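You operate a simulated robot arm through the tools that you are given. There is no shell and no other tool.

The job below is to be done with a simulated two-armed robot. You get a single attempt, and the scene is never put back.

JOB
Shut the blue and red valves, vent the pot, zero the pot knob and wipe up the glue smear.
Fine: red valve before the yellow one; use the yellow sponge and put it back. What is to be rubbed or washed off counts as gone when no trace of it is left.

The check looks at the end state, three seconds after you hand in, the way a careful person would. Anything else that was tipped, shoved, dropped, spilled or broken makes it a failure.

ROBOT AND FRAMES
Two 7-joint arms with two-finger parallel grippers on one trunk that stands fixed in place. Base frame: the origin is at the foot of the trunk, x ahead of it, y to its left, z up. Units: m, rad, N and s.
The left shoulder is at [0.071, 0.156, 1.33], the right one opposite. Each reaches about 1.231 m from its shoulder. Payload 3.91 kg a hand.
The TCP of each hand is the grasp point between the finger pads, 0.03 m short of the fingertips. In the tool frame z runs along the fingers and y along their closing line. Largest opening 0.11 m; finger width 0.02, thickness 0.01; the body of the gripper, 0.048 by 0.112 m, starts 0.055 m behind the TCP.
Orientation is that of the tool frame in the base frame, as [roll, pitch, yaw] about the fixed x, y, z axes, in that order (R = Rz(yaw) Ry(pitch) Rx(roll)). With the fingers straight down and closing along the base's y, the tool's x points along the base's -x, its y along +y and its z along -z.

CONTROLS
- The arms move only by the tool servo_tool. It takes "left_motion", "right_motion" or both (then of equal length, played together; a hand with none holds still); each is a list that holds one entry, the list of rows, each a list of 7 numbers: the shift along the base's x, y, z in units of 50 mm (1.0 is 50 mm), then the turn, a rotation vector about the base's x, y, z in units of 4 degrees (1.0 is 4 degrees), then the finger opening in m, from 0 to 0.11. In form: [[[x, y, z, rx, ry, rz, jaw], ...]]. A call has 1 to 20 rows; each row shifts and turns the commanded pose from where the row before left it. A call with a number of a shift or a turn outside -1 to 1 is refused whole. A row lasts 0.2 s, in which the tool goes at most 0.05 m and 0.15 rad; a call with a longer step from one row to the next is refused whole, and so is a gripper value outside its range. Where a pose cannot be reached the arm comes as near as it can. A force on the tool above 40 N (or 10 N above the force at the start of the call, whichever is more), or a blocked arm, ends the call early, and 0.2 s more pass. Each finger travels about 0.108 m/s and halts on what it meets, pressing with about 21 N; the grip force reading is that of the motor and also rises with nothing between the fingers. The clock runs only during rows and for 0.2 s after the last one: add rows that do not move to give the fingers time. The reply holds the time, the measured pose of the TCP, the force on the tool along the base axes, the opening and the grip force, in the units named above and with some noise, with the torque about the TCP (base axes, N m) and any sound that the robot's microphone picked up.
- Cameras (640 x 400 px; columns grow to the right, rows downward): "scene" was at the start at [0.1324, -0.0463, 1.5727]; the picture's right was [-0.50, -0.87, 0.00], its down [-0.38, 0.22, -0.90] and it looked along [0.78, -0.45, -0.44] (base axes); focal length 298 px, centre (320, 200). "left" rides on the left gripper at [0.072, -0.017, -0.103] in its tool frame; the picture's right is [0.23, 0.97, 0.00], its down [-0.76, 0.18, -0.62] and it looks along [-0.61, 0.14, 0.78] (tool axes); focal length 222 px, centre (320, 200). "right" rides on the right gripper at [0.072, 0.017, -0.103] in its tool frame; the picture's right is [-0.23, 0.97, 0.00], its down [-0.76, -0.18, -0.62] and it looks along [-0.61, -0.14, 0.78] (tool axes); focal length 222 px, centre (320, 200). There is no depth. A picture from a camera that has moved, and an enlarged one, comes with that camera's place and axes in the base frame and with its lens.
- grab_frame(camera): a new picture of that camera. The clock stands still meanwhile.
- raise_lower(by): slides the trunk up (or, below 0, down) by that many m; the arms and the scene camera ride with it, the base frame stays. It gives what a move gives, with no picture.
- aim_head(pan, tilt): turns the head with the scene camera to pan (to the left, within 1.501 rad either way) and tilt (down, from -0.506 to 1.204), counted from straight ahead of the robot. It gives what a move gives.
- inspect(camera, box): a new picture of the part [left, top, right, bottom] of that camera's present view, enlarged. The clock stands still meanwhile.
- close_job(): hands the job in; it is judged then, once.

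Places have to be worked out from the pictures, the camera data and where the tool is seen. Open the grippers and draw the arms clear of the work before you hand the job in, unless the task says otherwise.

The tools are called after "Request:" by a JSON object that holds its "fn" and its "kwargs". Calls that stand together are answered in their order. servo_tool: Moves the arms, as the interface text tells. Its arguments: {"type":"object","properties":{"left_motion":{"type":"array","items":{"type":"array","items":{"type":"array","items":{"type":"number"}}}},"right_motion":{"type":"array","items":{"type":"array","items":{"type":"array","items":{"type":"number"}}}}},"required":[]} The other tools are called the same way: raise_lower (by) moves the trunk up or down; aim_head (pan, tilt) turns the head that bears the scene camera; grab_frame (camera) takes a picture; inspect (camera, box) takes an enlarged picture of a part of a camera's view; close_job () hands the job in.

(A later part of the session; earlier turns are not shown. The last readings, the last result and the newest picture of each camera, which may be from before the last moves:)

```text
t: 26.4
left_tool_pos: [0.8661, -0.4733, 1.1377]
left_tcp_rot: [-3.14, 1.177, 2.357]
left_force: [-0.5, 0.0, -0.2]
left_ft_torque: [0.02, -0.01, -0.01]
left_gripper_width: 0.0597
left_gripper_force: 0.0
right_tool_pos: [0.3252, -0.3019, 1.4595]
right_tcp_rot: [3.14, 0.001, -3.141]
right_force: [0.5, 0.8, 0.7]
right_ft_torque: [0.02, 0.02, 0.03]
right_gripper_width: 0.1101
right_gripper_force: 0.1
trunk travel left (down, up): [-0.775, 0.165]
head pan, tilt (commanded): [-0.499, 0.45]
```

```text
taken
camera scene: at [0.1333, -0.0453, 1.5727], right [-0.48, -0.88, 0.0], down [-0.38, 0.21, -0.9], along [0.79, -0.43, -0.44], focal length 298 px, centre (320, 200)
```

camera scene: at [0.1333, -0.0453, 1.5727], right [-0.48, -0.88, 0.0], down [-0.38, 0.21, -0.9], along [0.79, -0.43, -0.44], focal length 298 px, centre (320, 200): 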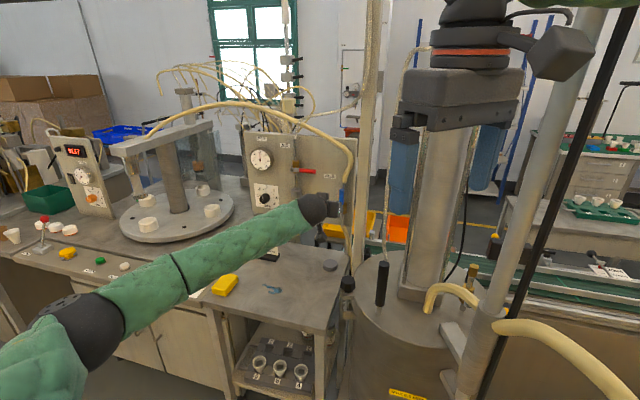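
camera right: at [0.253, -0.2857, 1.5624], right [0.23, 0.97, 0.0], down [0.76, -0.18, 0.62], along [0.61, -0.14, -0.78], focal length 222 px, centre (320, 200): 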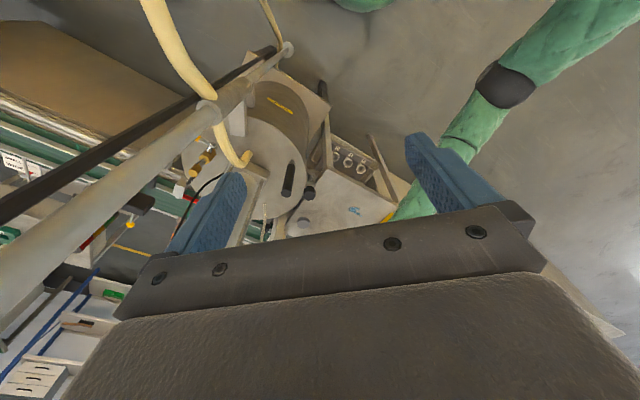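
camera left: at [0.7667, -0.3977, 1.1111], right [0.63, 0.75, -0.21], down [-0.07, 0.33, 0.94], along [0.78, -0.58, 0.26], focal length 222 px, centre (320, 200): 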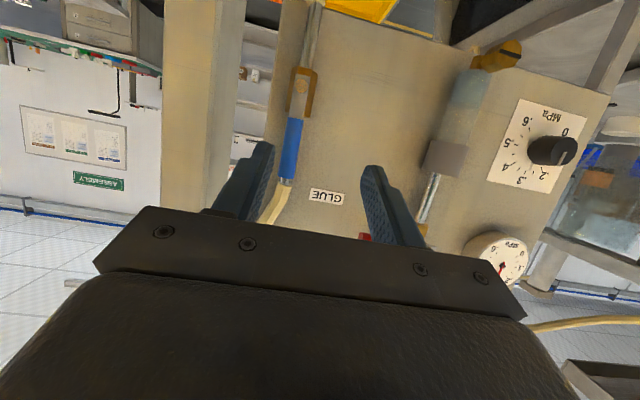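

The pose is reachable and the blue handle lies between the fingers. I shift 6 mm right for clearance and advance so the fingertips straddle the handle.

Request:
{"fn": "servo_tool", "kwargs": {"left_motion": [[[-0.045, -0.045, 0, 0, 0, 0, 0.06], [-0.045, -0.045, 0, 0, 0, 0, 0.06], [0.2, -0.2, 0, 0, 0, 0, 0.06], [0.2, -0.2, 0, 0, 0, 0, 0.06], [0.2, -0.2, 0, 0, 0, 0, 0.06], [0.2, -0.2, 0, 0, 0, 0, 0.06], [0.2, -0.2, 0, 0, 0, 0, 0.06], [0.2, -0.2, 0, 0, 0, 0, 0.06]]]}}

Request:
{"fn": "grab_frame", "kwargs": {"camera": "left"}}

Request:
{"fn": "inspect", "kwargs": {"camera": "scene", "box": [280, 150, 400, 250]}}

```text
t: 28.2
left_tool_pos: [0.9218, -0.5377, 1.1375]
left_tcp_rot: [3.141, 1.176, 2.354]
left_force: [0.6, -0.6, 1.0]
left_ft_torque: [-0.03, -0.03, -0.01]
left_gripper_width: 0.0598
left_gripper_force: 0.0
right_tool_pos: [0.3259, -0.3016, 1.4598]
right_tcp_rot: [3.141, -0.001, -3.141]
right_force: [-0.4, -1.0, 0.9]
right_ft_torque: [0.01, 0.0, 0.0]
right_gripper_width: 0.1101
right_gripper_force: 0.1
trunk travel left (down, up): [-0.775, 0.165]
head pan, tilt (commanded): [-0.499, 0.45]
```

```text
taken
camera left: at [0.8226, -0.4623, 1.111], right [0.63, 0.75, -0.21], down [-0.08, 0.32, 0.94], along [0.78, -0.58, 0.26], focal length 222 px, centre (320, 200)
```

left: 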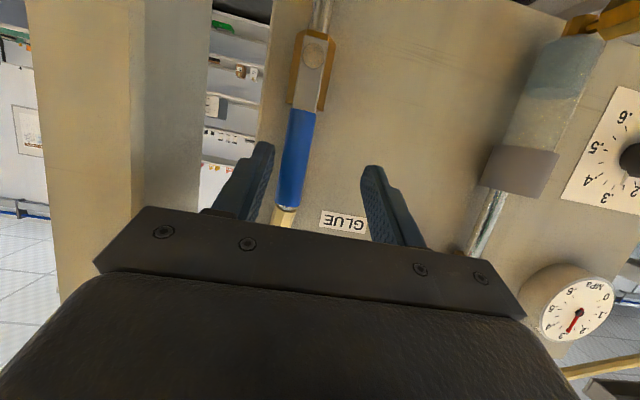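

```text
4.00 times, centred on (340, 200) of scene
camera zoom: at [0.1332, -0.0455, 1.5726], right [-0.48, -0.88, 0.0], down [-0.38, 0.21, -0.9], along [0.79, -0.43, -0.44], focal length 1192 px, centre (240, 200)
```

zoom: 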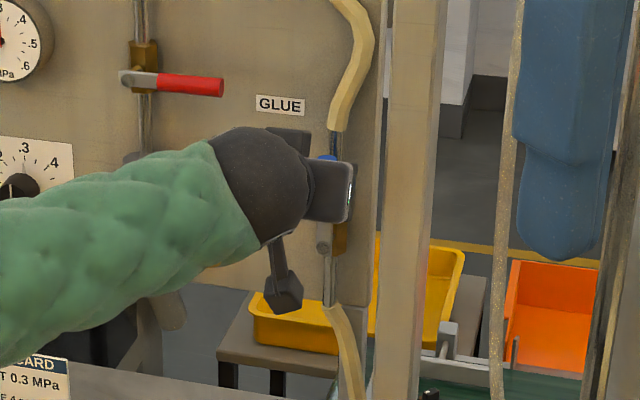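

The jaw straddles the blue handle. I push it left 20 mm in small steps and check whether it swings.

Request:
{"fn": "servo_tool", "kwargs": {"left_motion": [[[0.0707, 0.0707, 0, 0, 0, 0, 0.06], [0.0707, 0.0707, 0, 0, 0, 0, 0.06], [0.0707, 0.0707, 0, 0, 0, 0, 0.06], [0.0707, 0.0707, 0, 0, 0, 0, 0.06]]]}}

Request:
{"fn": "grab_frame", "kwargs": {"camera": "left"}}

```text
t: 29.2
left_tool_pos: [0.9353, -0.5233, 1.1385]
left_tcp_rot: [-3.141, 1.177, 2.356]
left_force: [-0.3, 0.1, 0.3]
left_ft_torque: [0.01, -0.01, 0.01]
left_gripper_width: 0.0601
left_gripper_force: 0.0
right_tool_pos: [0.3255, -0.3014, 1.4593]
right_tcp_rot: [-3.141, 0.001, -3.141]
right_force: [-0.1, -0.1, 0.4]
right_ft_torque: [0.0, -0.02, 0.01]
right_gripper_width: 0.11
right_gripper_force: 0.1
trunk travel left (down, up): [-0.775, 0.165]
head pan, tilt (commanded): [-0.499, 0.45]
```

```text
taken
camera left: at [0.8365, -0.4479, 1.1116], right [0.63, 0.75, -0.21], down [-0.07, 0.33, 0.94], along [0.78, -0.58, 0.26], focal length 222 px, centre (320, 200)
```

left: 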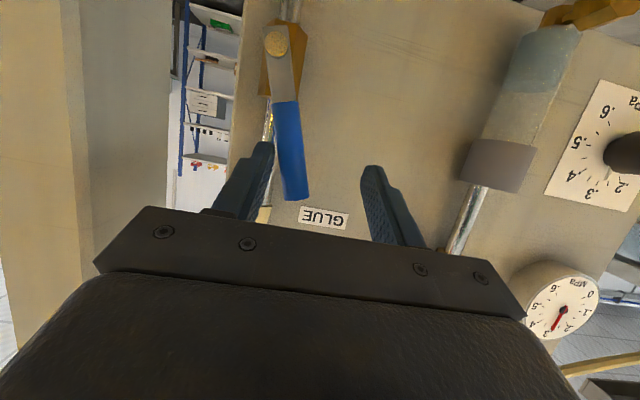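

The blue lever swings left with next to no force. I follow its arc leftward and down to the horizontal.

Request:
{"fn": "servo_tool", "kwargs": {"left_motion": [[[0.061, 0.061, -0.05, 0, 0, 0, 0.06], [0.083, 0.083, -0.025, 0, 0, 0, 0.06], [0.083, 0.083, -0.025, 0, 0, 0, 0.06], [0.083, 0.083, -0.025, 0, 0, 0, 0.06], [0.077, 0.077, -0.066, 0, 0, 0, 0.06], [0.077, 0.077, -0.066, 0, 0, 0, 0.06], [0.077, 0.077, -0.066, 0, 0, 0, 0.06], [0.059, 0.059, -0.109, 0, 0, 0, 0.06], [0.059, 0.059, -0.109, 0, 0, 0, 0.06], [0.059, 0.059, -0.109, 0, 0, 0, 0.06]]]}}

Request:
{"fn": "grab_frame", "kwargs": {"camera": "left"}}

Request:
{"fn": "inspect", "kwargs": {"camera": "scene", "box": [280, 150, 400, 250]}}

```text
t: 31.4
left_tool_pos: [0.9735, -0.4876, 1.1052]
left_tcp_rot: [3.141, 1.177, 2.357]
left_force: [-0.6, -0.6, -1.3]
left_ft_torque: [-0.01, 0.02, 0.01]
left_gripper_width: 0.0598
left_gripper_force: 0.0
right_tool_pos: [0.3273, -0.3016, 1.459]
right_tcp_rot: [3.141, 0.0, -3.141]
right_force: [0.0, -0.3, 0.2]
right_ft_torque: [0.0, 0.01, 0.01]
right_gripper_width: 0.1097
right_gripper_force: 0.0
trunk travel left (down, up): [-0.775, 0.165]
head pan, tilt (commanded): [-0.499, 0.45]
```

```text
taken
camera left: at [0.8731, -0.4117, 1.0787], right [0.63, 0.75, -0.21], down [-0.07, 0.33, 0.94], along [0.78, -0.58, 0.26], focal length 222 px, centre (320, 200)
```

left: 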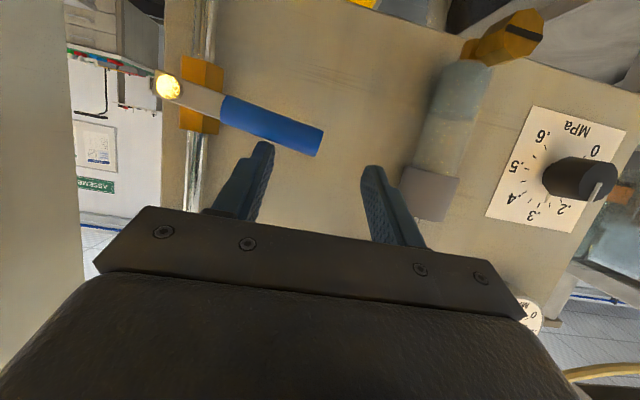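

```text
4.00 times, centred on (340, 200) of scene
camera zoom: at [0.1337, -0.0446, 1.5727], right [-0.48, -0.88, 0.0], down [-0.38, 0.21, -0.9], along [0.79, -0.43, -0.44], focal length 1192 px, centre (240, 200)
```

zoom: 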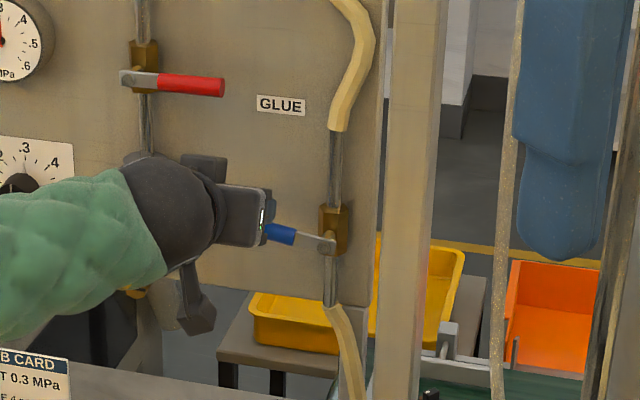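

Blue is at roughly 80°. I push on to its end stop in small steps.

Request:
{"fn": "servo_tool", "kwargs": {"left_motion": [[[0.028, 0.028, -0.1, 0, 0, 0, 0.06], [0.028, 0.028, -0.1, 0, 0, 0, 0.06], [0.008, 0.008, -0.05, 0, 0, 0, 0.06], [0.008, 0.008, -0.05, 0, 0, 0, 0.06], [0, 0, -0.05, 0, 0, 0, 0.06], [0, 0, -0.05, 0, 0, 0, 0.06]]]}}

Request:
{"fn": "grab_frame", "kwargs": {"camera": "left"}}

Request:
{"fn": "inspect", "kwargs": {"camera": "scene", "box": [280, 150, 400, 250]}}

```text
t: 32.5
left_tool_pos: [0.9747, -0.4853, 1.0963]
left_tcp_rot: [-3.14, 1.186, 2.359]
left_force: [0.0, -2.1, 13.9]
left_ft_torque: [-0.54, 0.12, -0.04]
left_gripper_width: 0.0609
left_gripper_force: 0.5
right_tool_pos: [0.3245, -0.3012, 1.4579]
right_tcp_rot: [3.141, -0.001, -3.14]
right_force: [0.0, 0.4, 0.2]
right_ft_torque: [-0.01, -0.02, 0.01]
right_gripper_width: 0.1098
right_gripper_force: 0.1
trunk travel left (down, up): [-0.775, 0.165]
head pan, tilt (commanded): [-0.499, 0.45]
stopped in row 5 (left hand): the force on the tool passed its limit at 43 N (the readings are from after the stop); the commanded pose is now the measured one
```

```text
taken
camera left: at [0.8763, -0.4095, 1.0683], right [0.63, 0.75, -0.21], down [-0.08, 0.33, 0.94], along [0.77, -0.58, 0.27], focal length 222 px, centre (320, 200)
```

left: 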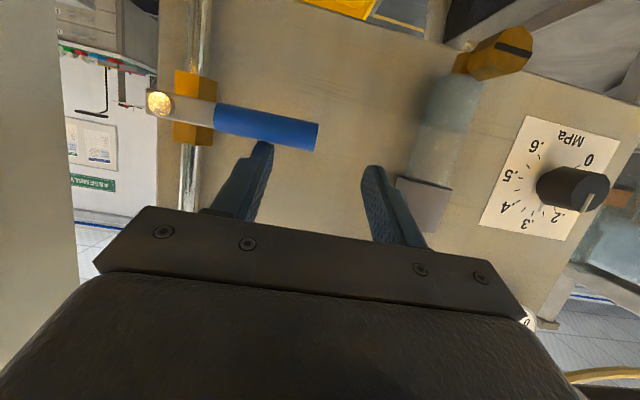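

```text
4.00 times, centred on (340, 200) of scene
camera zoom: at [0.1325, -0.0442, 1.5726], right [-0.48, -0.88, 0.0], down [-0.38, 0.21, -0.9], along [0.79, -0.43, -0.44], focal length 1192 px, centre (240, 200)
```

zoom: 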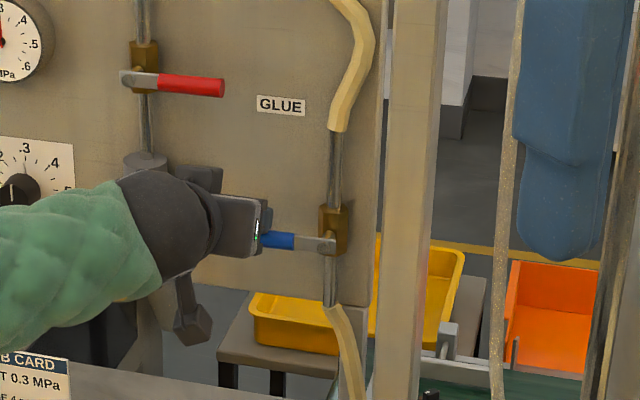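

Blue stopped hard at horizontal (43 N at its stop), so it is shut. I lift off and retreat with the left hand, and look around at the right arm, the pole and the pot with the head.

Request:
{"fn": "servo_tool", "kwargs": {"left_motion": [[[0, 0, 0.2, 0, 0, 0, 0.06], [0, 0, 0.2, 0, 0, 0, 0.06], [-0.25, 0.25, 0.05, 0, 0, 0, 0.06], [-0.25, 0.25, 0.05, 0, 0, 0, 0.06], [-0.25, 0.25, 0.05, 0, 0, 0, 0.06], [-0.25, 0.25, 0.05, 0, 0, 0, 0.06], [-0.25, 0.25, 0.05, 0, 0, 0, 0.06], [-0.25, 0.25, 0.05, 0, 0, 0, 0.06], [-0.25, 0.25, 0.05, 0, 0, 0, 0.06], [-0.25, 0.25, 0.05, 0, 0, 0, 0.06], [-0.25, 0.25, 0.05, 0, 0, 0, 0.06], [-0.25, 0.25, 0.05, 0, 0, 0, 0.06]]]}}

Request:
{"fn": "aim_head", "kwargs": {"pan": -1.3, "tilt": 0.1}}

Request:
{"fn": "grab_frame", "kwargs": {"camera": "scene"}}

Request:
{"fn": "aim_head", "kwargs": {"pan": -1.2, "tilt": 0.75}}

Request:
{"fn": "grab_frame", "kwargs": {"camera": "scene"}}

Request:
{"fn": "grab_frame", "kwargs": {"camera": "left"}}

```text
t: 35.1
left_tool_pos: [0.8514, -0.36, 1.141]
left_tcp_rot: [-3.137, 1.181, 2.357]
left_force: [-0.7, -1.0, 0.3]
left_ft_torque: [0.03, 0.01, -0.04]
left_gripper_width: 0.0598
left_gripper_force: 0.1
right_tool_pos: [0.3259, -0.3006, 1.4589]
right_tcp_rot: [-3.141, 0.001, -3.14]
right_force: [0.3, 0.4, -0.4]
right_ft_torque: [-0.05, 0.01, 0.01]
right_gripper_width: 0.1099
right_gripper_force: 0.1
trunk travel left (down, up): [-0.775, 0.165]
head pan, tilt (commanded): [-0.499, 0.45]
```

```text
t: 36.3
left_tool_pos: [0.8519, -0.3611, 1.1385]
left_tcp_rot: [3.141, 1.181, 2.355]
left_force: [0.2, 0.3, -0.6]
left_ft_torque: [0.0, -0.01, 0.0]
left_gripper_width: 0.0602
left_gripper_force: 0.1
right_tool_pos: [0.3266, -0.3014, 1.4586]
right_tcp_rot: [3.141, -0.001, 3.141]
right_force: [0.1, -0.2, -0.5]
right_ft_torque: [-0.01, 0.02, -0.03]
right_gripper_width: 0.11
right_gripper_force: 0.0
trunk travel left (down, up): [-0.775, 0.165]
head pan, tilt (commanded): [-1.3, 0.099]
```

```text
taken
camera scene: at [0.0774, -0.0891, 1.6053], right [-0.96, -0.27, 0.0], down [-0.03, 0.1, -0.99], along [0.27, -0.96, -0.1], focal length 298 px, centre (320, 200)
```

scene: 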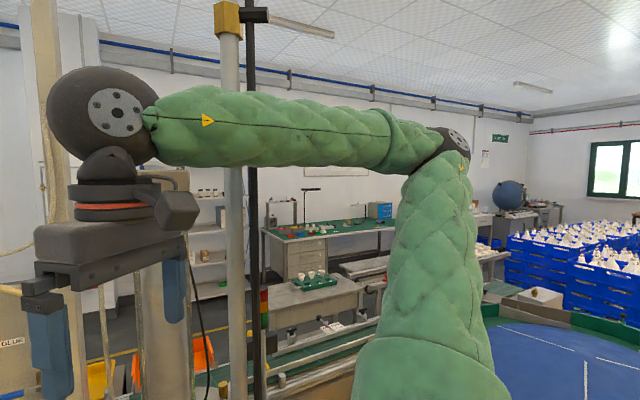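

```text
t: 37.3
left_tool_pos: [0.8534, -0.3585, 1.1404]
left_tcp_rot: [-3.14, 1.181, 2.357]
left_force: [0.8, -0.1, 1.1]
left_ft_torque: [-0.02, 0.01, 0.01]
left_gripper_width: 0.06
left_gripper_force: 0.0
right_tool_pos: [0.3254, -0.3006, 1.4595]
right_tcp_rot: [3.14, 0.002, -3.141]
right_force: [-1.2, 0.1, 0.2]
right_ft_torque: [0.03, 0.02, 0.02]
right_gripper_width: 0.1103
right_gripper_force: 0.1
trunk travel left (down, up): [-0.775, 0.165]
head pan, tilt (commanded): [-1.201, 0.75]
```

```text
taken
camera scene: at [0.0827, -0.0778, 1.5463], right [-0.93, -0.36, 0.0], down [-0.25, 0.64, -0.73], along [0.26, -0.68, -0.68], focal length 298 px, centre (320, 200)
```

scene: 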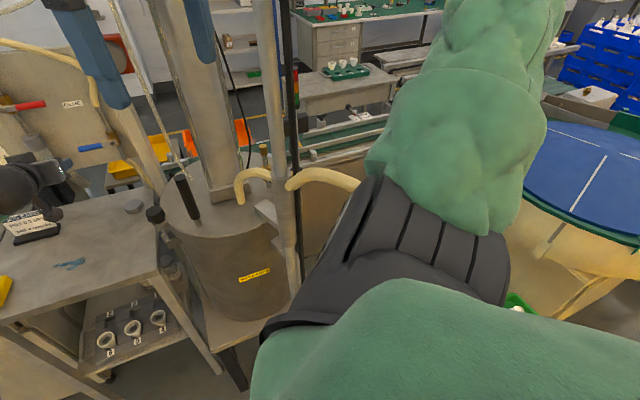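

```text
taken
camera left: at [0.7527, -0.2844, 1.1115], right [0.63, 0.75, -0.21], down [-0.08, 0.33, 0.94], along [0.77, -0.58, 0.26], focal length 222 px, centre (320, 200)
```

left: 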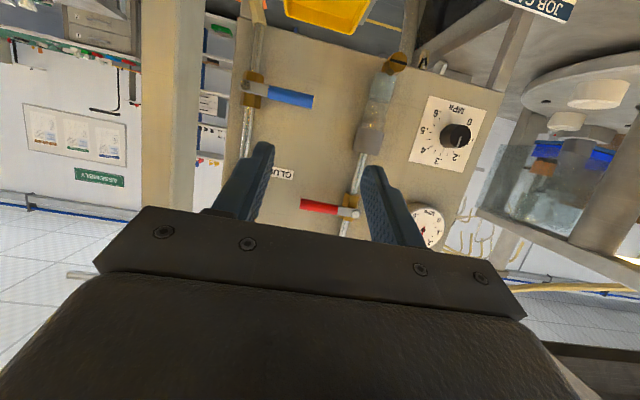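

The pole and black pole stand near (0.32,-0.48), the right forearm is out to the right above them. I zoom in on the pot's lid fittings from the head and the right-hand camera to find the vent valve.

Request:
{"fn": "inspect", "kwargs": {"camera": "scene", "box": [150, 120, 310, 220]}}

Request:
{"fn": "inspect", "kwargs": {"camera": "right", "box": [140, 80, 300, 240]}}

Request:
{"fn": "inspect", "kwargs": {"camera": "right", "box": [170, 110, 250, 200]}}

```text
4.00 times, centred on (230, 170) of scene
camera zoom: at [0.0827, -0.0778, 1.5463], right [-0.93, -0.36, 0.0], down [-0.25, 0.64, -0.73], along [0.26, -0.68, -0.68], focal length 1192 px, centre (680, 320)
```

zoom: 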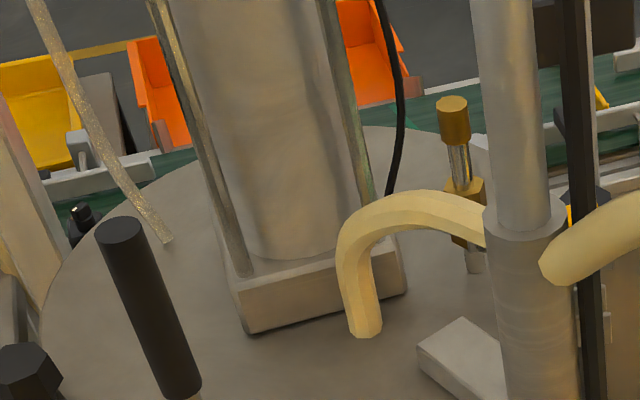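

```text
2.50 times, centred on (220, 160) of right
camera zoom: at [0.2529, -0.2856, 1.5624], right [0.23, 0.97, 0.0], down [0.76, -0.18, 0.62], along [0.61, -0.14, -0.78], focal length 555 px, centre (570, 300)
```

zoom: 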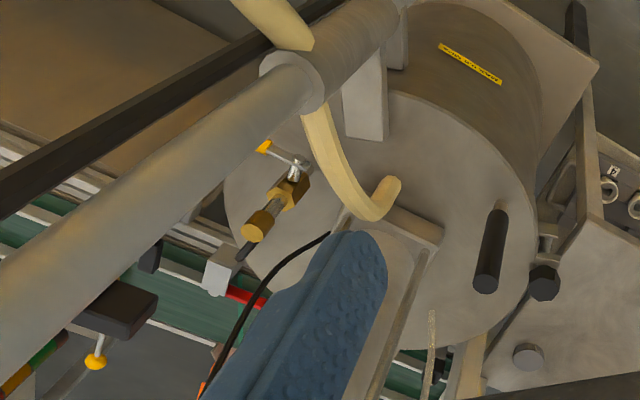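

```text
4.44 times, centred on (210, 155) of right
camera zoom: at [0.2529, -0.2856, 1.5624], right [0.23, 0.97, 0.0], down [0.76, -0.18, 0.62], along [0.61, -0.14, -0.78], focal length 987 px, centre (809, 400)
```

zoom: 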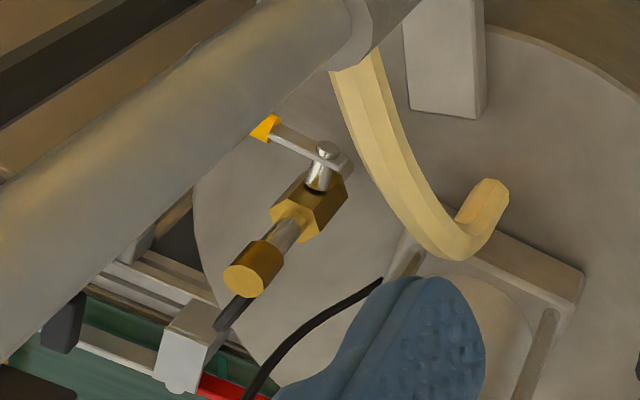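

The vent valve is clear now: a brass ball valve on a vertical pipe at about (0.454,−0.635,1.04) with a yellow‑tipped lever lying crosswise (shut) toward the right, pivot ≈(0.42,−0.604,1.045); opening means swinging it up in line. I bring the right hand back around the robot side of the poles, staying high.

Request:
{"fn": "servo_tool", "kwargs": {"right_motion": [[[-0.62, -0.1, 0, 0, 0, 0, 0.05], [-0.62, -0.1, 0, 0, 0, 0, 0.05], [-0.62, -0.1, 0, 0, 0, 0, 0.05], [-0.62, -0.1, 0, 0, 0, 0, 0.05], [-0.62, -0.1, 0, 0, 0, 0, 0.05]]]}}

Request:
{"fn": "aim_head", "kwargs": {"pan": -1.3, "tilt": 0.3}}

Request:
{"fn": "grab_frame", "kwargs": {"camera": "scene"}}

Request:
{"fn": "grab_frame", "kwargs": {"camera": "right"}}

```text
t: 38.5
left_tool_pos: [0.8527, -0.3594, 1.1402]
left_tcp_rot: [3.142, 1.182, 2.356]
left_force: [0.4, 0.1, -0.3]
left_ft_torque: [-0.01, -0.01, 0.0]
left_gripper_width: 0.0598
left_gripper_force: 0.2
right_tool_pos: [0.1933, -0.3374, 1.5038]
right_tcp_rot: [3.141, 0.0, -3.142]
right_force: [-0.7, 0.0, -0.1]
right_ft_torque: [0.03, -0.04, -0.01]
right_gripper_width: 0.05
right_gripper_force: 0.0
right hand out of reach, approached as far as the arm can: row 2, 3, 4, 5
trunk travel left (down, up): [-0.775, 0.165]
head pan, tilt (commanded): [-1.201, 0.75]
```

```text
t: 39.4
left_tool_pos: [0.852, -0.36, 1.1389]
left_tcp_rot: [-3.139, 1.181, 2.356]
left_force: [0.1, -0.7, 0.0]
left_ft_torque: [-0.02, 0.0, -0.01]
left_gripper_width: 0.0598
left_gripper_force: 0.0
right_tool_pos: [0.1943, -0.3363, 1.5037]
right_tcp_rot: [3.141, 0.001, -3.14]
right_force: [-0.1, 0.0, 0.1]
right_ft_torque: [0.0, 0.0, 0.03]
right_gripper_width: 0.05
right_gripper_force: 0.1
trunk travel left (down, up): [-0.775, 0.165]
head pan, tilt (commanded): [-1.3, 0.3]
```

```text
taken
camera scene: at [0.0777, -0.0906, 1.5865], right [-0.96, -0.27, 0.0], down [-0.08, 0.29, -0.95], along [0.26, -0.92, -0.3], focal length 298 px, centre (320, 200)
```

scene: 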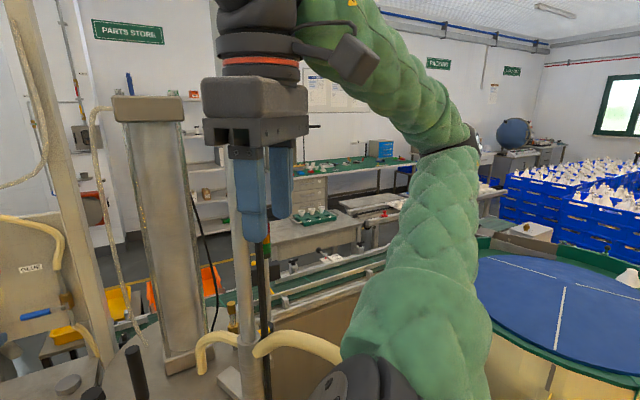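

```text
taken
camera right: at [0.1212, -0.3217, 1.6067], right [0.23, 0.97, 0.0], down [0.76, -0.18, 0.62], along [0.61, -0.14, -0.78], focal length 222 px, centre (320, 200)
```

right: 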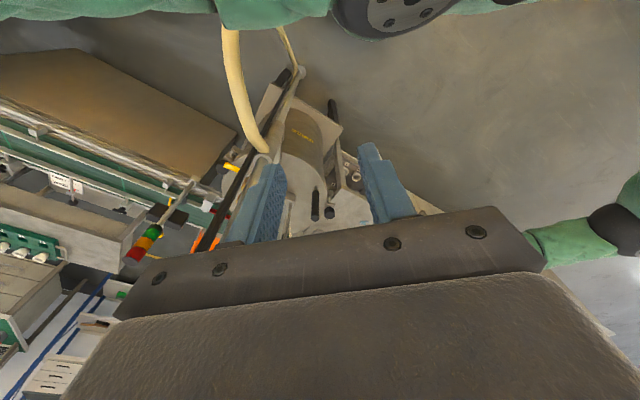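

The hand folded back as far as it goes to (0.19,−0.34,1.50), clear of the poles. I slide it right along the robot side of the poles while yawing it +45° so its closing line matches the valve's stem axis.

Request:
{"fn": "servo_tool", "kwargs": {"right_motion": [[[0, -0.5, 0, 0, 0, 0.8, 0.05], [0, -0.5, 0, 0, 0, 0.8, 0.05], [0, -0.5, 0, 0, 0, 0.8, 0.05], [0, -0.5, 0, 0, 0, 0.8, 0.05], [0, -0.5, 0, 0, 0, 0.8, 0.05], [0, -0.5, 0, 0, 0, 0.8, 0.05]]]}}

Request:
{"fn": "grab_frame", "kwargs": {"camera": "scene"}}

Request:
{"fn": "grab_frame", "kwargs": {"camera": "right"}}

```text
t: 40.8
left_tool_pos: [0.8507, -0.3599, 1.1403]
left_tcp_rot: [-3.141, 1.181, 2.355]
left_force: [-0.4, 0.3, 0.8]
left_ft_torque: [0.0, 0.03, -0.02]
left_gripper_width: 0.0602
left_gripper_force: 0.0
right_tool_pos: [0.1913, -0.4872, 1.5043]
right_tcp_rot: [3.141, 0.0, -2.807]
right_force: [-1.0, 0.3, 0.4]
right_ft_torque: [0.04, -0.04, 0.01]
right_gripper_width: 0.0497
right_gripper_force: 0.0
trunk travel left (down, up): [-0.775, 0.165]
head pan, tilt (commanded): [-1.3, 0.3]
```

```text
taken
camera scene: at [0.0758, -0.0906, 1.5867], right [-0.96, -0.27, 0.0], down [-0.08, 0.29, -0.96], along [0.26, -0.92, -0.3], focal length 298 px, centre (320, 200)
```

scene: 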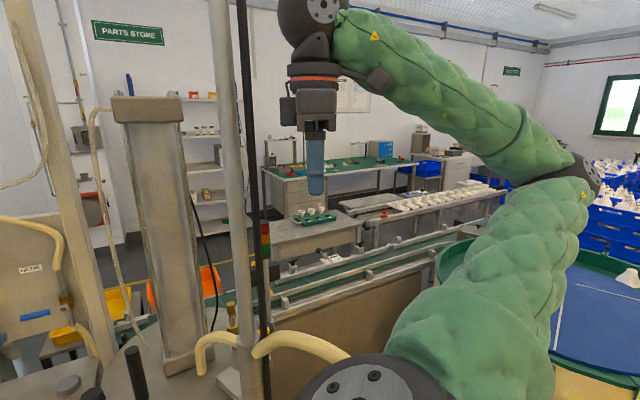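

```text
taken
camera right: at [0.1168, -0.4966, 1.6073], right [-0.11, 0.99, 0.0], down [0.78, 0.08, 0.62], along [0.62, 0.07, -0.78], focal length 222 px, centre (320, 200)
```

right: 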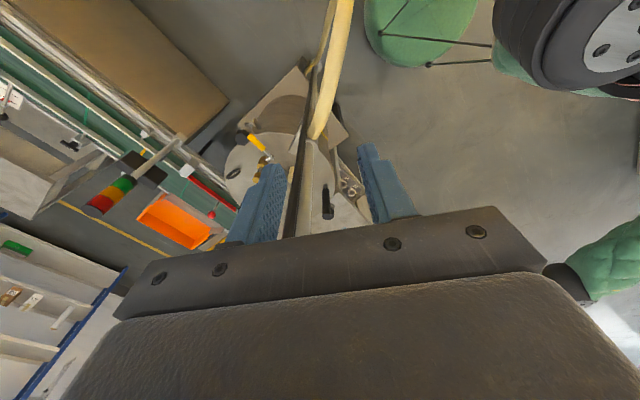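

The hand passes behind the poles cleanly and the yellow lever is now visible from this side. I zoom in on it.

Request:
{"fn": "inspect", "kwargs": {"camera": "right", "box": [200, 100, 360, 220]}}

Request:
{"fn": "inspect", "kwargs": {"camera": "right", "box": [225, 120, 285, 190]}}

Request:
{"fn": "inspect", "kwargs": {"camera": "scene", "box": [180, 260, 340, 400]}}

```text
3.33 times, centred on (280, 160) of right
camera zoom: at [0.1168, -0.4966, 1.6073], right [-0.11, 0.99, 0.0], down [0.78, 0.08, 0.62], along [0.62, 0.07, -0.78], focal length 740 px, centre (453, 333)
```

zoom: 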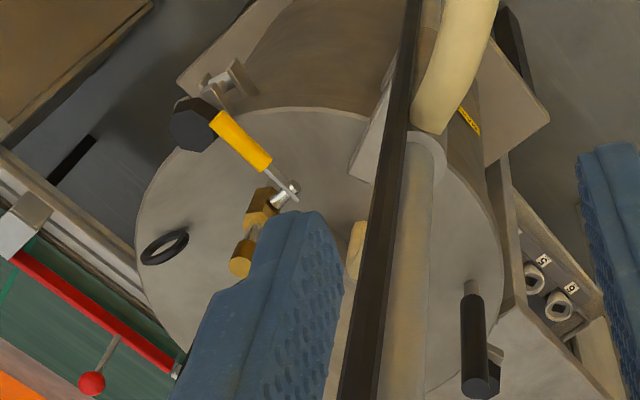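

```text
5.71 times, centred on (255, 155) of right
camera zoom: at [0.1168, -0.4966, 1.6073], right [-0.11, 0.99, 0.0], down [0.78, 0.08, 0.62], along [0.62, 0.07, -0.78], focal length 1269 px, centre (691, 457)
```

zoom: 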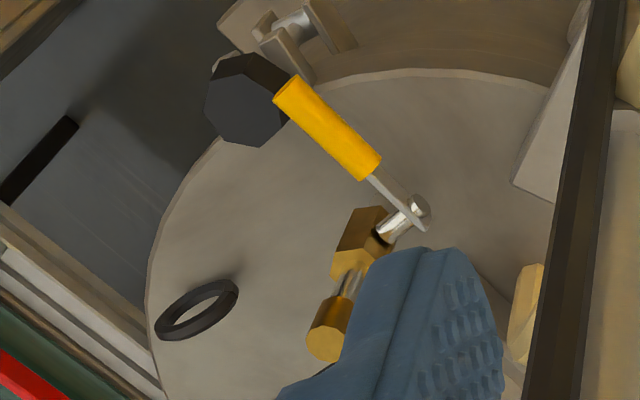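

```text
2.86 times, centred on (260, 330) of scene
camera zoom: at [0.0758, -0.0906, 1.5867], right [-0.96, -0.27, 0.0], down [-0.08, 0.29, -0.96], along [0.26, -0.92, -0.3], focal length 851 px, centre (491, -171)
```

zoom: 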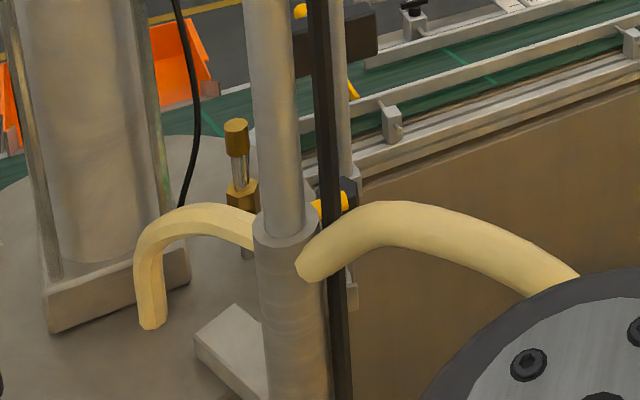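

Triangulated from two right-hand views: lever pivot (0.419,−0.598,1.054), yellow sleeve from 28 to 78 mm out along (−0.71,−0.71), lid at z≈1.00, with a black clamp knob just behind the tip. I move the right hand around to above the sleeve at z≈1.3.

Request:
{"fn": "servo_tool", "kwargs": {"right_motion": [[[0.03, -0.477, -0.18, 0, 0, 1, 0.05], [0.03, -0.477, -0.18, 0, 0, 1, 0.05], [0.03, -0.477, -0.18, 0, 0, 1, 0.05], [0.03, -0.477, -0.18, 0, 0, 1, 0.05], [0.03, -0.477, -0.18, 0, 0, 1, 0.05], [0.03, -0.477, -0.18, 0, 0, 1, 0.05], [0.53, 0, -0.42, 0, 0, 0.45, 0.045], [0.53, 0, -0.42, 0, 0, 0, 0.045], [0.53, 0, -0.42, 0, 0, 0, 0.045], [0.53, 0, -0.42, 0, 0, 0, 0.045], [0.53, 0, -0.42, 0, 0, 0, 0.045], [0.53, 0, -0.42, 0, 0, 0, 0.045], [0.53, 0, -0.42, 0, 0, 0, 0.045]]]}}

Request:
{"fn": "grab_frame", "kwargs": {"camera": "scene"}}

Request:
{"fn": "grab_frame", "kwargs": {"camera": "right"}}

```text
t: 42.4
left_tool_pos: [0.8501, -0.3594, 1.1402]
left_tcp_rot: [-3.14, 1.184, 2.358]
left_force: [0.4, -0.6, -0.5]
left_ft_torque: [-0.06, 0.02, 0.02]
left_gripper_width: 0.06
left_gripper_force: 0.0
right_tool_pos: [0.2847, -0.445, 1.4196]
right_tcp_rot: [-3.134, 0.001, -2.361]
right_force: [-36.2, 22.4, 14.6]
right_ft_torque: [-1.84, -2.69, -0.85]
right_gripper_width: 0.045
right_gripper_force: 0.1
right hand out of reach, approached as far as the arm can: row 1, 2, 3, 4, 5, 6
trunk travel left (down, up): [-0.775, 0.165]
head pan, tilt (commanded): [-1.3, 0.3]
stopped in row 8 (right hand): the force on the tool passed its limit at 95 N (the readings are from after the stop); the commanded pose is now the measured one
```

```text
taken
camera scene: at [0.0748, -0.0887, 1.5871], right [-0.96, -0.27, 0.0], down [-0.08, 0.28, -0.96], along [0.25, -0.92, -0.29], focal length 298 px, centre (320, 200)
```

scene: 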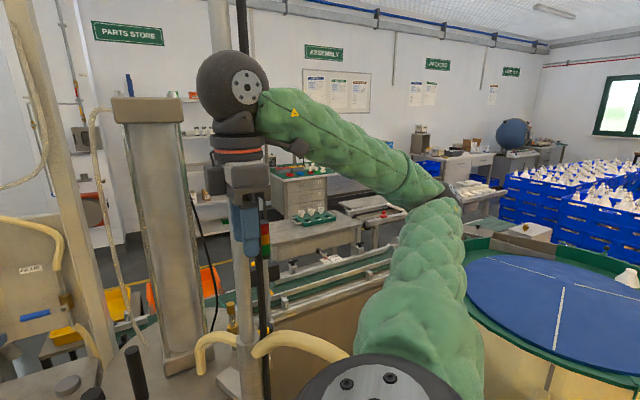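

```text
taken
camera right: at [0.2196, -0.4845, 1.5223], right [-0.52, 0.85, -0.01], down [0.66, 0.41, 0.63], along [0.54, 0.32, -0.78], focal length 222 px, centre (320, 200)
```

right: 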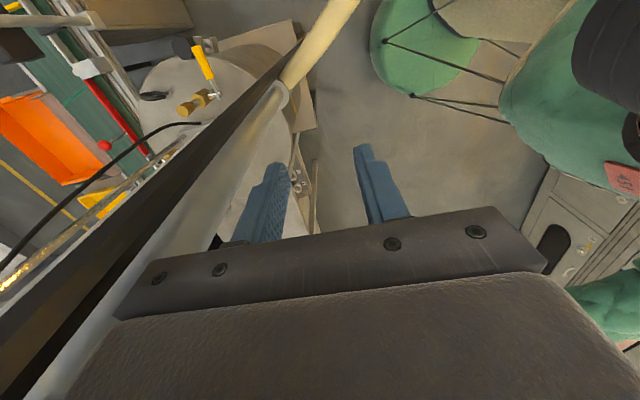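

The hand could not follow and touched the poles (force stop). I back it straight off in the direction of the contact force and check that nothing has moved.

Request:
{"fn": "servo_tool", "kwargs": {"right_motion": [[[-0.25, 0.15, 0.05, 0, 0, 0, 0.045], [-0.35, 0.2, 0.1, 0, 0, 0, 0.045], [-0.35, 0.2, 0.2, 0, 0, 0, 0.045]]]}}

Request:
{"fn": "grab_frame", "kwargs": {"camera": "scene"}}

Request:
{"fn": "grab_frame", "kwargs": {"camera": "right"}}

```text
t: 43.2
left_tool_pos: [0.853, -0.3595, 1.1388]
left_tcp_rot: [-3.14, 1.18, 2.357]
left_force: [-0.7, -0.1, -0.7]
left_ft_torque: [-0.02, 0.0, -0.03]
left_gripper_width: 0.0601
left_gripper_force: 0.0
right_tool_pos: [0.2454, -0.4254, 1.4444]
right_tcp_rot: [-3.14, 0.002, -2.363]
right_force: [1.4, 0.5, 0.1]
right_ft_torque: [0.01, -0.01, -0.02]
right_gripper_width: 0.0448
right_gripper_force: 0.0
right hand out of reach, approached as far as the arm can: row 2, 3
trunk travel left (down, up): [-0.775, 0.165]
head pan, tilt (commanded): [-1.3, 0.3]
```

```text
taken
camera scene: at [0.0777, -0.0902, 1.5866], right [-0.96, -0.27, 0.0], down [-0.08, 0.28, -0.96], along [0.26, -0.92, -0.3], focal length 298 px, centre (320, 200)
```

scene: 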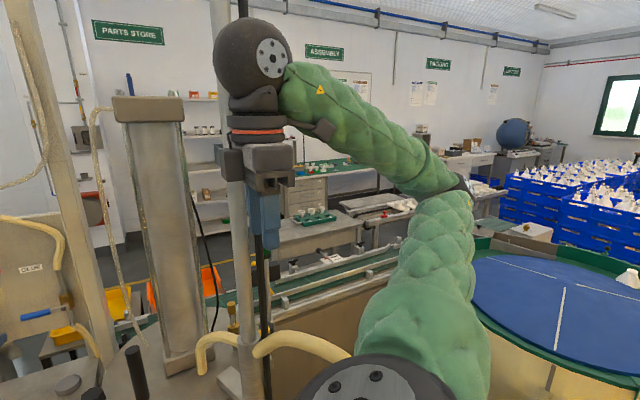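

```text
taken
camera right: at [0.1821, -0.4644, 1.5474], right [-0.52, 0.85, 0.0], down [0.67, 0.41, 0.62], along [0.53, 0.33, -0.78], focal length 222 px, centre (320, 200)
```

right: 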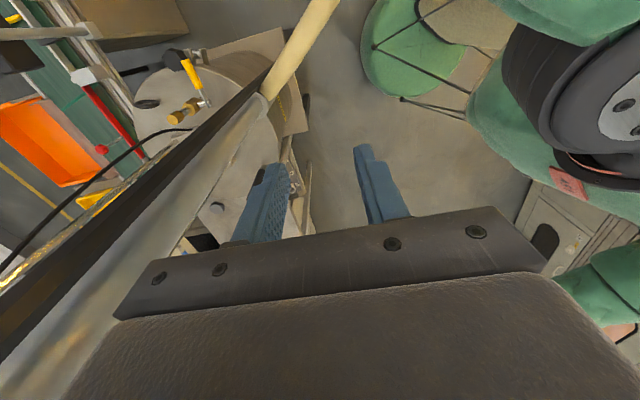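

Nothing appears displaced and the force is back to zero. I return to the known-good yaw (≈19°) and pose behind the poles, then probe further right in small steps.

Request:
{"fn": "servo_tool", "kwargs": {"right_motion": [[[0, 0, 0, 0, 0, -0.95, 0.045], [0, 0, 0, 0, 0, -0.95, 0.045], [-0.1, -0.1, 0.15, 0, 0, -0.95, 0.045], [-0.25, -0.25, 0.25, 0, 0, -0.95, 0.045], [-0.25, -0.25, 0.25, 0, 0, -0.95, 0.045], [-0.25, -0.3, 0.25, 0, 0, -0.95, 0.045], [-0.25, -0.3, 0.25, 0, 0, -0.7, 0.045]]]}}

Request:
{"fn": "grab_frame", "kwargs": {"camera": "scene"}}

```text
t: 44.8
left_tool_pos: [0.8521, -0.3586, 1.1399]
left_tcp_rot: [-3.141, 1.181, 2.357]
left_force: [-0.5, 0.2, -0.2]
left_ft_torque: [0.03, 0.0, 0.01]
left_gripper_width: 0.06
left_gripper_force: 0.1
right_tool_pos: [0.1906, -0.4834, 1.502]
right_tcp_rot: [-3.139, 0.002, -2.808]
right_force: [-1.2, -0.4, 0.7]
right_ft_torque: [0.01, 0.0, 0.01]
right_gripper_width: 0.045
right_gripper_force: 0.1
trunk travel left (down, up): [-0.775, 0.165]
head pan, tilt (commanded): [-1.3, 0.3]
```

```text
taken
camera scene: at [0.0758, -0.0896, 1.5868], right [-0.96, -0.27, 0.0], down [-0.08, 0.28, -0.96], along [0.26, -0.92, -0.3], focal length 298 px, centre (320, 200)
```

scene: 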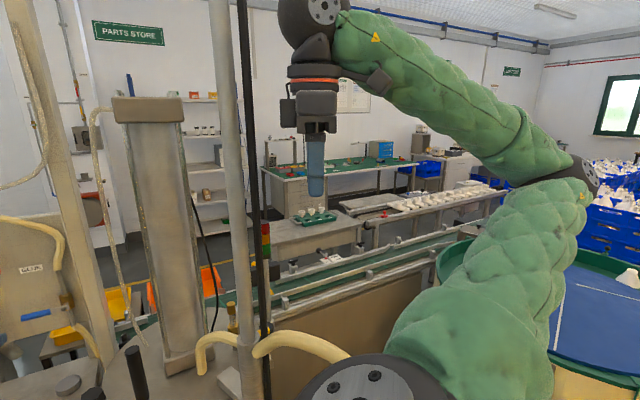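

Back at the good pose. I probe three separate small moves: right, then slightly down.

Request:
{"fn": "servo_tool", "kwargs": {"right_motion": [[[0, -0.4, 0, 0, 0, 0, 0.045], [0, -0.4, 0, 0, 0, 0, 0.045]]]}}

Request:
{"fn": "servo_tool", "kwargs": {"right_motion": [[[0, 0, -0.4, 0, 0, 0, 0.045], [0, 0, -0.4, 0, 0, 0, 0.045]]]}}

Request:
{"fn": "servo_tool", "kwargs": {"right_motion": [[[0, -0.4, 0, 0, 0, 0, 0.045], [0, -0.4, 0, 0, 0, 0, 0.045]]]}}

```text
t: 45.4
left_tool_pos: [0.8527, -0.36, 1.1395]
left_tcp_rot: [-3.139, 1.182, 2.358]
left_force: [-0.5, 1.2, -0.1]
left_ft_torque: [0.02, -0.04, 0.02]
left_gripper_width: 0.0597
left_gripper_force: 0.1
right_tool_pos: [0.1972, -0.518, 1.4996]
right_tcp_rot: [-3.139, 0.002, -2.814]
right_force: [0.3, -0.5, -0.7]
right_ft_torque: [0.0, 0.01, -0.01]
right_gripper_width: 0.0448
right_gripper_force: 0.0
right hand out of reach, approached as far as the arm can: row 2
trunk travel left (down, up): [-0.775, 0.165]
head pan, tilt (commanded): [-1.3, 0.3]
```

```text
t: 46.0
left_tool_pos: [0.8519, -0.3601, 1.1385]
left_tcp_rot: [-3.138, 1.179, 2.357]
left_force: [0.1, 0.0, -0.9]
left_ft_torque: [0.03, -0.01, 0.0]
left_gripper_width: 0.06
left_gripper_force: 0.1
right_tool_pos: [0.196, -0.5183, 1.459]
right_tcp_rot: [-3.14, 0.001, -2.809]
right_force: [0.9, -0.7, 0.7]
right_ft_torque: [0.03, 0.0, 0.02]
right_gripper_width: 0.0451
right_gripper_force: 0.0
trunk travel left (down, up): [-0.775, 0.165]
head pan, tilt (commanded): [-1.3, 0.3]
```

```text
t: 46.6
left_tool_pos: [0.853, -0.3596, 1.1383]
left_tcp_rot: [-3.139, 1.18, 2.357]
left_force: [0.1, 0.2, -0.6]
left_ft_torque: [0.01, -0.02, -0.01]
left_gripper_width: 0.0599
left_gripper_force: 0.1
right_tool_pos: [0.2108, -0.5371, 1.4565]
right_tcp_rot: [-3.14, 0.002, -2.812]
right_force: [-0.5, 0.5, 0.0]
right_ft_torque: [-0.02, 0.01, 0.0]
right_gripper_width: 0.045
right_gripper_force: 0.0
right hand out of reach, approached as far as the arm can: row 1, 2
trunk travel left (down, up): [-0.775, 0.165]
head pan, tilt (commanded): [-1.3, 0.3]
```

The limit follows a constant bearing of about −70° from the shoulder, so I go outward along that bearing, which also keeps clear of the poles.

Request:
{"fn": "servo_tool", "kwargs": {"right_motion": [[[0.16, -0.4, 0, 0, 0, 0, 0.045], [0.16, -0.4, 0, 0, 0, 0, 0.045], [0.16, -0.4, 0, 0, 0, 0, 0.045]]]}}

Request:
{"fn": "grab_frame", "kwargs": {"camera": "right"}}

Request:
{"fn": "grab_frame", "kwargs": {"camera": "scene"}}

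```text
t: 47.4
left_tool_pos: [0.8521, -0.3596, 1.1391]
left_tcp_rot: [-3.14, 1.182, 2.357]
left_force: [0.0, -0.3, -0.3]
left_ft_torque: [0.0, -0.01, -0.03]
left_gripper_width: 0.06
left_gripper_force: 0.1
right_tool_pos: [0.2526, -0.5602, 1.45]
right_tcp_rot: [-3.14, 0.001, -2.816]
right_force: [-0.1, 0.6, -0.2]
right_ft_torque: [0.02, 0.01, -0.02]
right_gripper_width: 0.0449
right_gripper_force: 0.1
right hand out of reach, approached as far as the arm can: row 1, 2, 3
trunk travel left (down, up): [-0.775, 0.165]
head pan, tilt (commanded): [-1.3, 0.3]
```

```text
taken
camera right: at [0.1773, -0.568, 1.5531], right [-0.1, 1.0, 0.0], down [0.78, 0.08, 0.63], along [0.62, 0.06, -0.78], focal length 222 px, centre (320, 200)
```

right: 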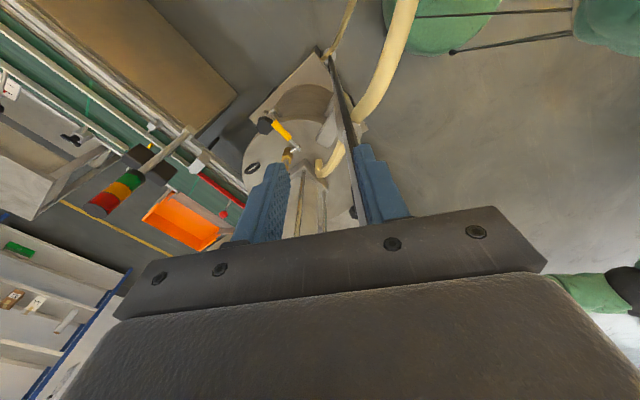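

```text
taken
camera scene: at [0.0777, -0.0906, 1.5866], right [-0.96, -0.27, 0.0], down [-0.08, 0.29, -0.96], along [0.25, -0.92, -0.3], focal length 298 px, centre (320, 200)
```

scene: 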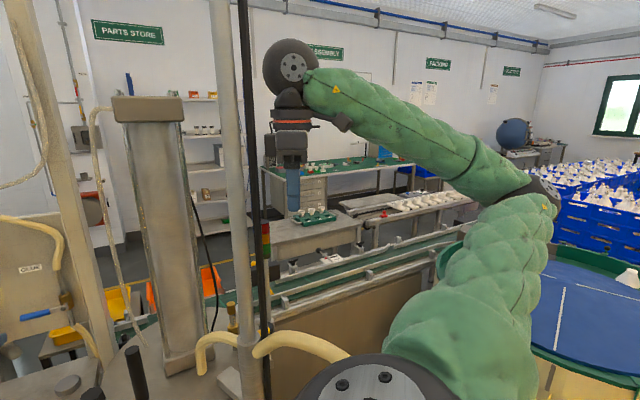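

The limit seems tied to the wrist yaw, so I turn the yaw back to about 0° in place and then try stepping further right.

Request:
{"fn": "servo_tool", "kwargs": {"right_motion": [[[0, 0, 0, 0, 0, -0.95, 0.045], [0, 0, 0, 0, 0, -0.95, 0.045], [0, 0, 0, 0, 0, -0.95, 0.045], [0, 0, 0, 0, 0, -0.95, 0.045], [0, 0, 0, 0, 0, -0.95, 0.045]]]}}

Request:
{"fn": "servo_tool", "kwargs": {"right_motion": [[[0, -0.4, 0, 0, 0, 0, 0.045], [0, -0.4, 0, 0, 0, 0, 0.045]]]}}

Request:
{"fn": "servo_tool", "kwargs": {"right_motion": [[[0, -0.4, 0, 0, 0, 0, 0.045], [0, -0.4, 0, 0, 0, 0, 0.045]]]}}

```text
t: 48.6
left_tool_pos: [0.8523, -0.3596, 1.1382]
left_tcp_rot: [-3.141, 1.181, 2.358]
left_force: [0.4, -0.1, 0.2]
left_ft_torque: [-0.01, 0.01, 0.0]
left_gripper_width: 0.0603
left_gripper_force: 0.1
right_tool_pos: [0.2528, -0.5598, 1.4504]
right_tcp_rot: [-3.139, 0.003, 3.14]
right_force: [0.0, -0.8, 0.2]
right_ft_torque: [0.04, 0.02, 0.03]
right_gripper_width: 0.0452
right_gripper_force: 0.1
trunk travel left (down, up): [-0.775, 0.165]
head pan, tilt (commanded): [-1.3, 0.3]
```

```text
t: 49.2
left_tool_pos: [0.8518, -0.3597, 1.1399]
left_tcp_rot: [-3.14, 1.18, 2.356]
left_force: [0.5, 0.5, -0.3]
left_ft_torque: [0.0, 0.0, -0.02]
left_gripper_width: 0.06
left_gripper_force: 0.1
right_tool_pos: [0.2513, -0.5987, 1.4493]
right_tcp_rot: [-3.141, 0.0, 3.142]
right_force: [-0.1, -0.4, -0.4]
right_ft_torque: [-0.03, -0.01, 0.03]
right_gripper_width: 0.0449
right_gripper_force: 0.1
trunk travel left (down, up): [-0.775, 0.165]
head pan, tilt (commanded): [-1.3, 0.3]
```

```text
t: 49.8
left_tool_pos: [0.8527, -0.3599, 1.1382]
left_tcp_rot: [-3.139, 1.182, 2.357]
left_force: [-0.1, 0.4, 0.1]
left_ft_torque: [-0.03, -0.04, 0.0]
left_gripper_width: 0.0598
left_gripper_force: 0.1
right_tool_pos: [0.2522, -0.6395, 1.4493]
right_tcp_rot: [-3.139, 0.001, 3.141]
right_force: [-0.1, -0.6, 0.2]
right_ft_torque: [-0.02, -0.01, -0.01]
right_gripper_width: 0.045
right_gripper_force: 0.1
trunk travel left (down, up): [-0.775, 0.165]
head pan, tilt (commanded): [-1.3, 0.3]
```

Yaw 0° frees the motion: the hand is now at (0.25,−0.64,1.45), right of the poles. I move forward over the valve and look.

Request:
{"fn": "servo_tool", "kwargs": {"right_motion": [[[0.55, 0, -0.2, 0, 0, 0, 0.045], [0.55, 0, -0.2, 0, 0, 0, 0.045], [0.55, 0, -0.2, 0, 0, 0, 0.045], [0.55, 0, -0.2, 0, 0, 0, 0.045], [0.55, 0, -0.2, 0, 0, 0, 0.045]]]}}

Request:
{"fn": "grab_frame", "kwargs": {"camera": "right"}}

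Request:
{"fn": "grab_frame", "kwargs": {"camera": "scene"}}

```text
t: 51.0
left_tool_pos: [0.8538, -0.3603, 1.1362]
left_tcp_rot: [-3.139, 1.179, 2.358]
left_force: [1.3, 0.4, 0.0]
left_ft_torque: [0.0, 0.02, 0.02]
left_gripper_width: 0.0603
left_gripper_force: 0.0
right_tool_pos: [0.3909, -0.6393, 1.3989]
right_tcp_rot: [-3.14, 0.001, 3.14]
right_force: [0.2, 0.0, 0.4]
right_ft_torque: [-0.02, 0.02, 0.02]
right_gripper_width: 0.045
right_gripper_force: 0.1
trunk travel left (down, up): [-0.775, 0.165]
head pan, tilt (commanded): [-1.3, 0.3]
```

```text
taken
camera right: at [0.3178, -0.6238, 1.5024], right [0.23, 0.97, 0.0], down [0.76, -0.18, 0.62], along [0.61, -0.14, -0.78], focal length 222 px, centre (320, 200)
```

right: 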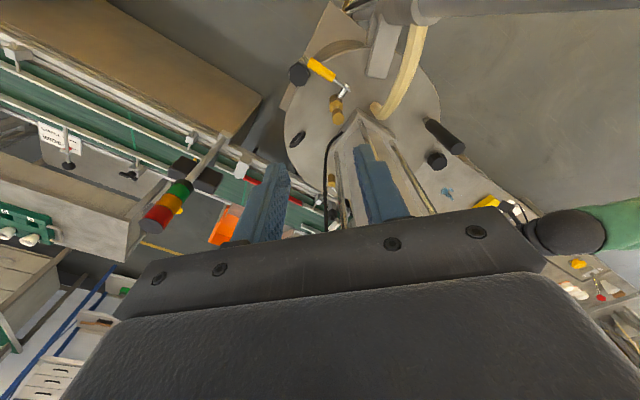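

```text
taken
camera scene: at [0.0792, -0.0909, 1.5865], right [-0.96, -0.27, 0.0], down [-0.08, 0.29, -0.95], along [0.25, -0.92, -0.3], focal length 298 px, centre (320, 200)
```

scene: 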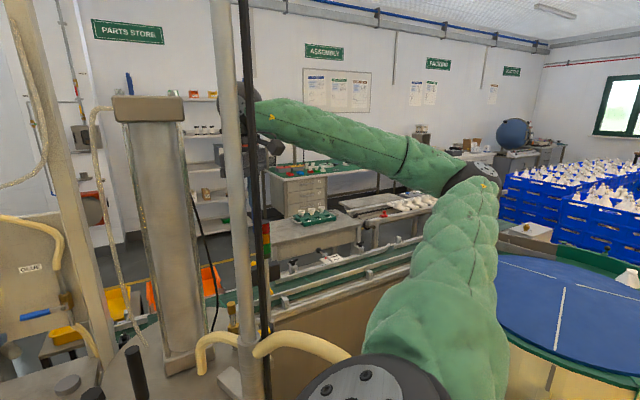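

The hand is over the valve with the forearm clear. I zoom in on the valve to refine its position.

Request:
{"fn": "inspect", "kwargs": {"camera": "right", "box": [280, 40, 380, 120]}}

Request:
{"fn": "servo_tool", "kwargs": {"right_motion": [[[0, 0, 0, 0, 0, 1, 0.045], [0, 0, 0, 0, 0, 1, 0.045], [0, 0, 0, 0, 0, 1, 0.045]]]}}

```text
5.00 times, centred on (330, 80) of right
camera zoom: at [0.3178, -0.6238, 1.5024], right [0.23, 0.97, 0.0], down [0.76, -0.18, 0.62], along [0.61, -0.14, -0.78], focal length 1111 px, centre (270, 800)
```

zoom: 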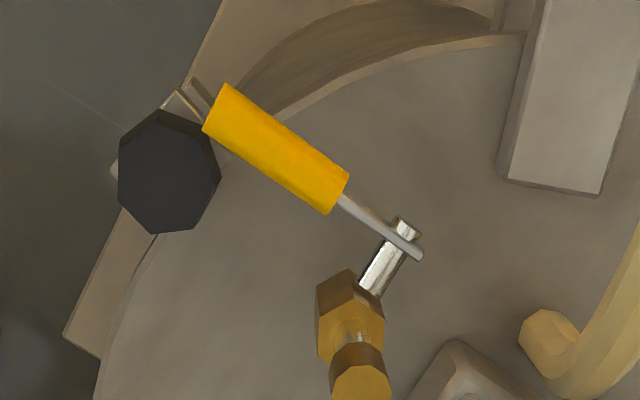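

```text
t: 51.8
left_tool_pos: [0.8528, -0.3611, 1.1406]
left_tcp_rot: [-3.139, 1.179, 2.356]
left_force: [0.0, 0.0, -0.2]
left_ft_torque: [0.02, 0.0, -0.02]
left_gripper_width: 0.0601
left_gripper_force: 0.1
right_tool_pos: [0.3893, -0.64, 1.3996]
right_tcp_rot: [-3.138, 0.002, -2.932]
right_force: [-0.2, -1.0, 0.2]
right_ft_torque: [0.04, -0.02, 0.02]
right_gripper_width: 0.0452
right_gripper_force: 0.0
trunk travel left (down, up): [-0.775, 0.165]
head pan, tilt (commanded): [-1.3, 0.3]
```

The new view confirms pivot (0.42,−0.598) and tip (0.366,−0.655). Yaw +12° was reachable, so I keep turning toward +45° in place.

Request:
{"fn": "servo_tool", "kwargs": {"right_motion": [[[0, 0, 0, 0, 0, 1, 0.045], [0, 0, 0, 0, 0, 1, 0.045], [0, 0, 0, 0, 0, 1, 0.045], [0, 0, 0, 0, 0, 1, 0.045]]]}}

```text
t: 52.8
left_tool_pos: [0.8528, -0.3599, 1.137]
left_tcp_rot: [-3.139, 1.179, 2.358]
left_force: [1.0, -0.3, -0.4]
left_ft_torque: [0.01, 0.0, -0.02]
left_gripper_width: 0.0598
left_gripper_force: 0.0
right_tool_pos: [0.4048, -0.5521, 1.3969]
right_tcp_rot: [-3.14, 0.002, -2.659]
right_force: [-0.3, 0.2, -0.9]
right_ft_torque: [-0.02, 0.02, 0.0]
right_gripper_width: 0.0449
right_gripper_force: 0.0
right hand out of reach, approached as far as the arm can: row 1, 2, 3, 4
trunk travel left (down, up): [-0.775, 0.165]
head pan, tilt (commanded): [-1.3, 0.3]
```

Turning beyond ~12° makes the hand drift, so I undo that at once and bring it back over the valve.

Request:
{"fn": "servo_tool", "kwargs": {"right_motion": [[[0, -0.2, 0, 0, 0, -1, 0.045], [-0.1, -0.5, 0, 0, 0, -1, 0.045], [-0.1, -0.5, 0, 0, 0, -1, 0.045], [-0.1, -0.5, 0, 0, 0, -1, 0.045], [0, -0.06, 0, 0, 0, -1, 0.045], [0, 0, 0, 0, 0, -1, 0.045], [0, 0, 0, 0, 0, -1, 0.045]]]}}

```text
t: 54.4
left_tool_pos: [0.8525, -0.3598, 1.1383]
left_tcp_rot: [-3.14, 1.182, 2.359]
left_force: [0.9, 0.6, 0.5]
left_ft_torque: [-0.01, -0.03, -0.01]
left_gripper_width: 0.0601
left_gripper_force: 0.0
right_tool_pos: [0.3883, -0.641, 1.3967]
right_tcp_rot: [-3.139, 0.001, 3.14]
right_force: [0.3, -0.6, 0.5]
right_ft_torque: [-0.01, -0.01, 0.01]
right_gripper_width: 0.045
right_gripper_force: 0.0
trunk travel left (down, up): [-0.775, 0.165]
head pan, tilt (commanded): [-1.3, 0.3]
```

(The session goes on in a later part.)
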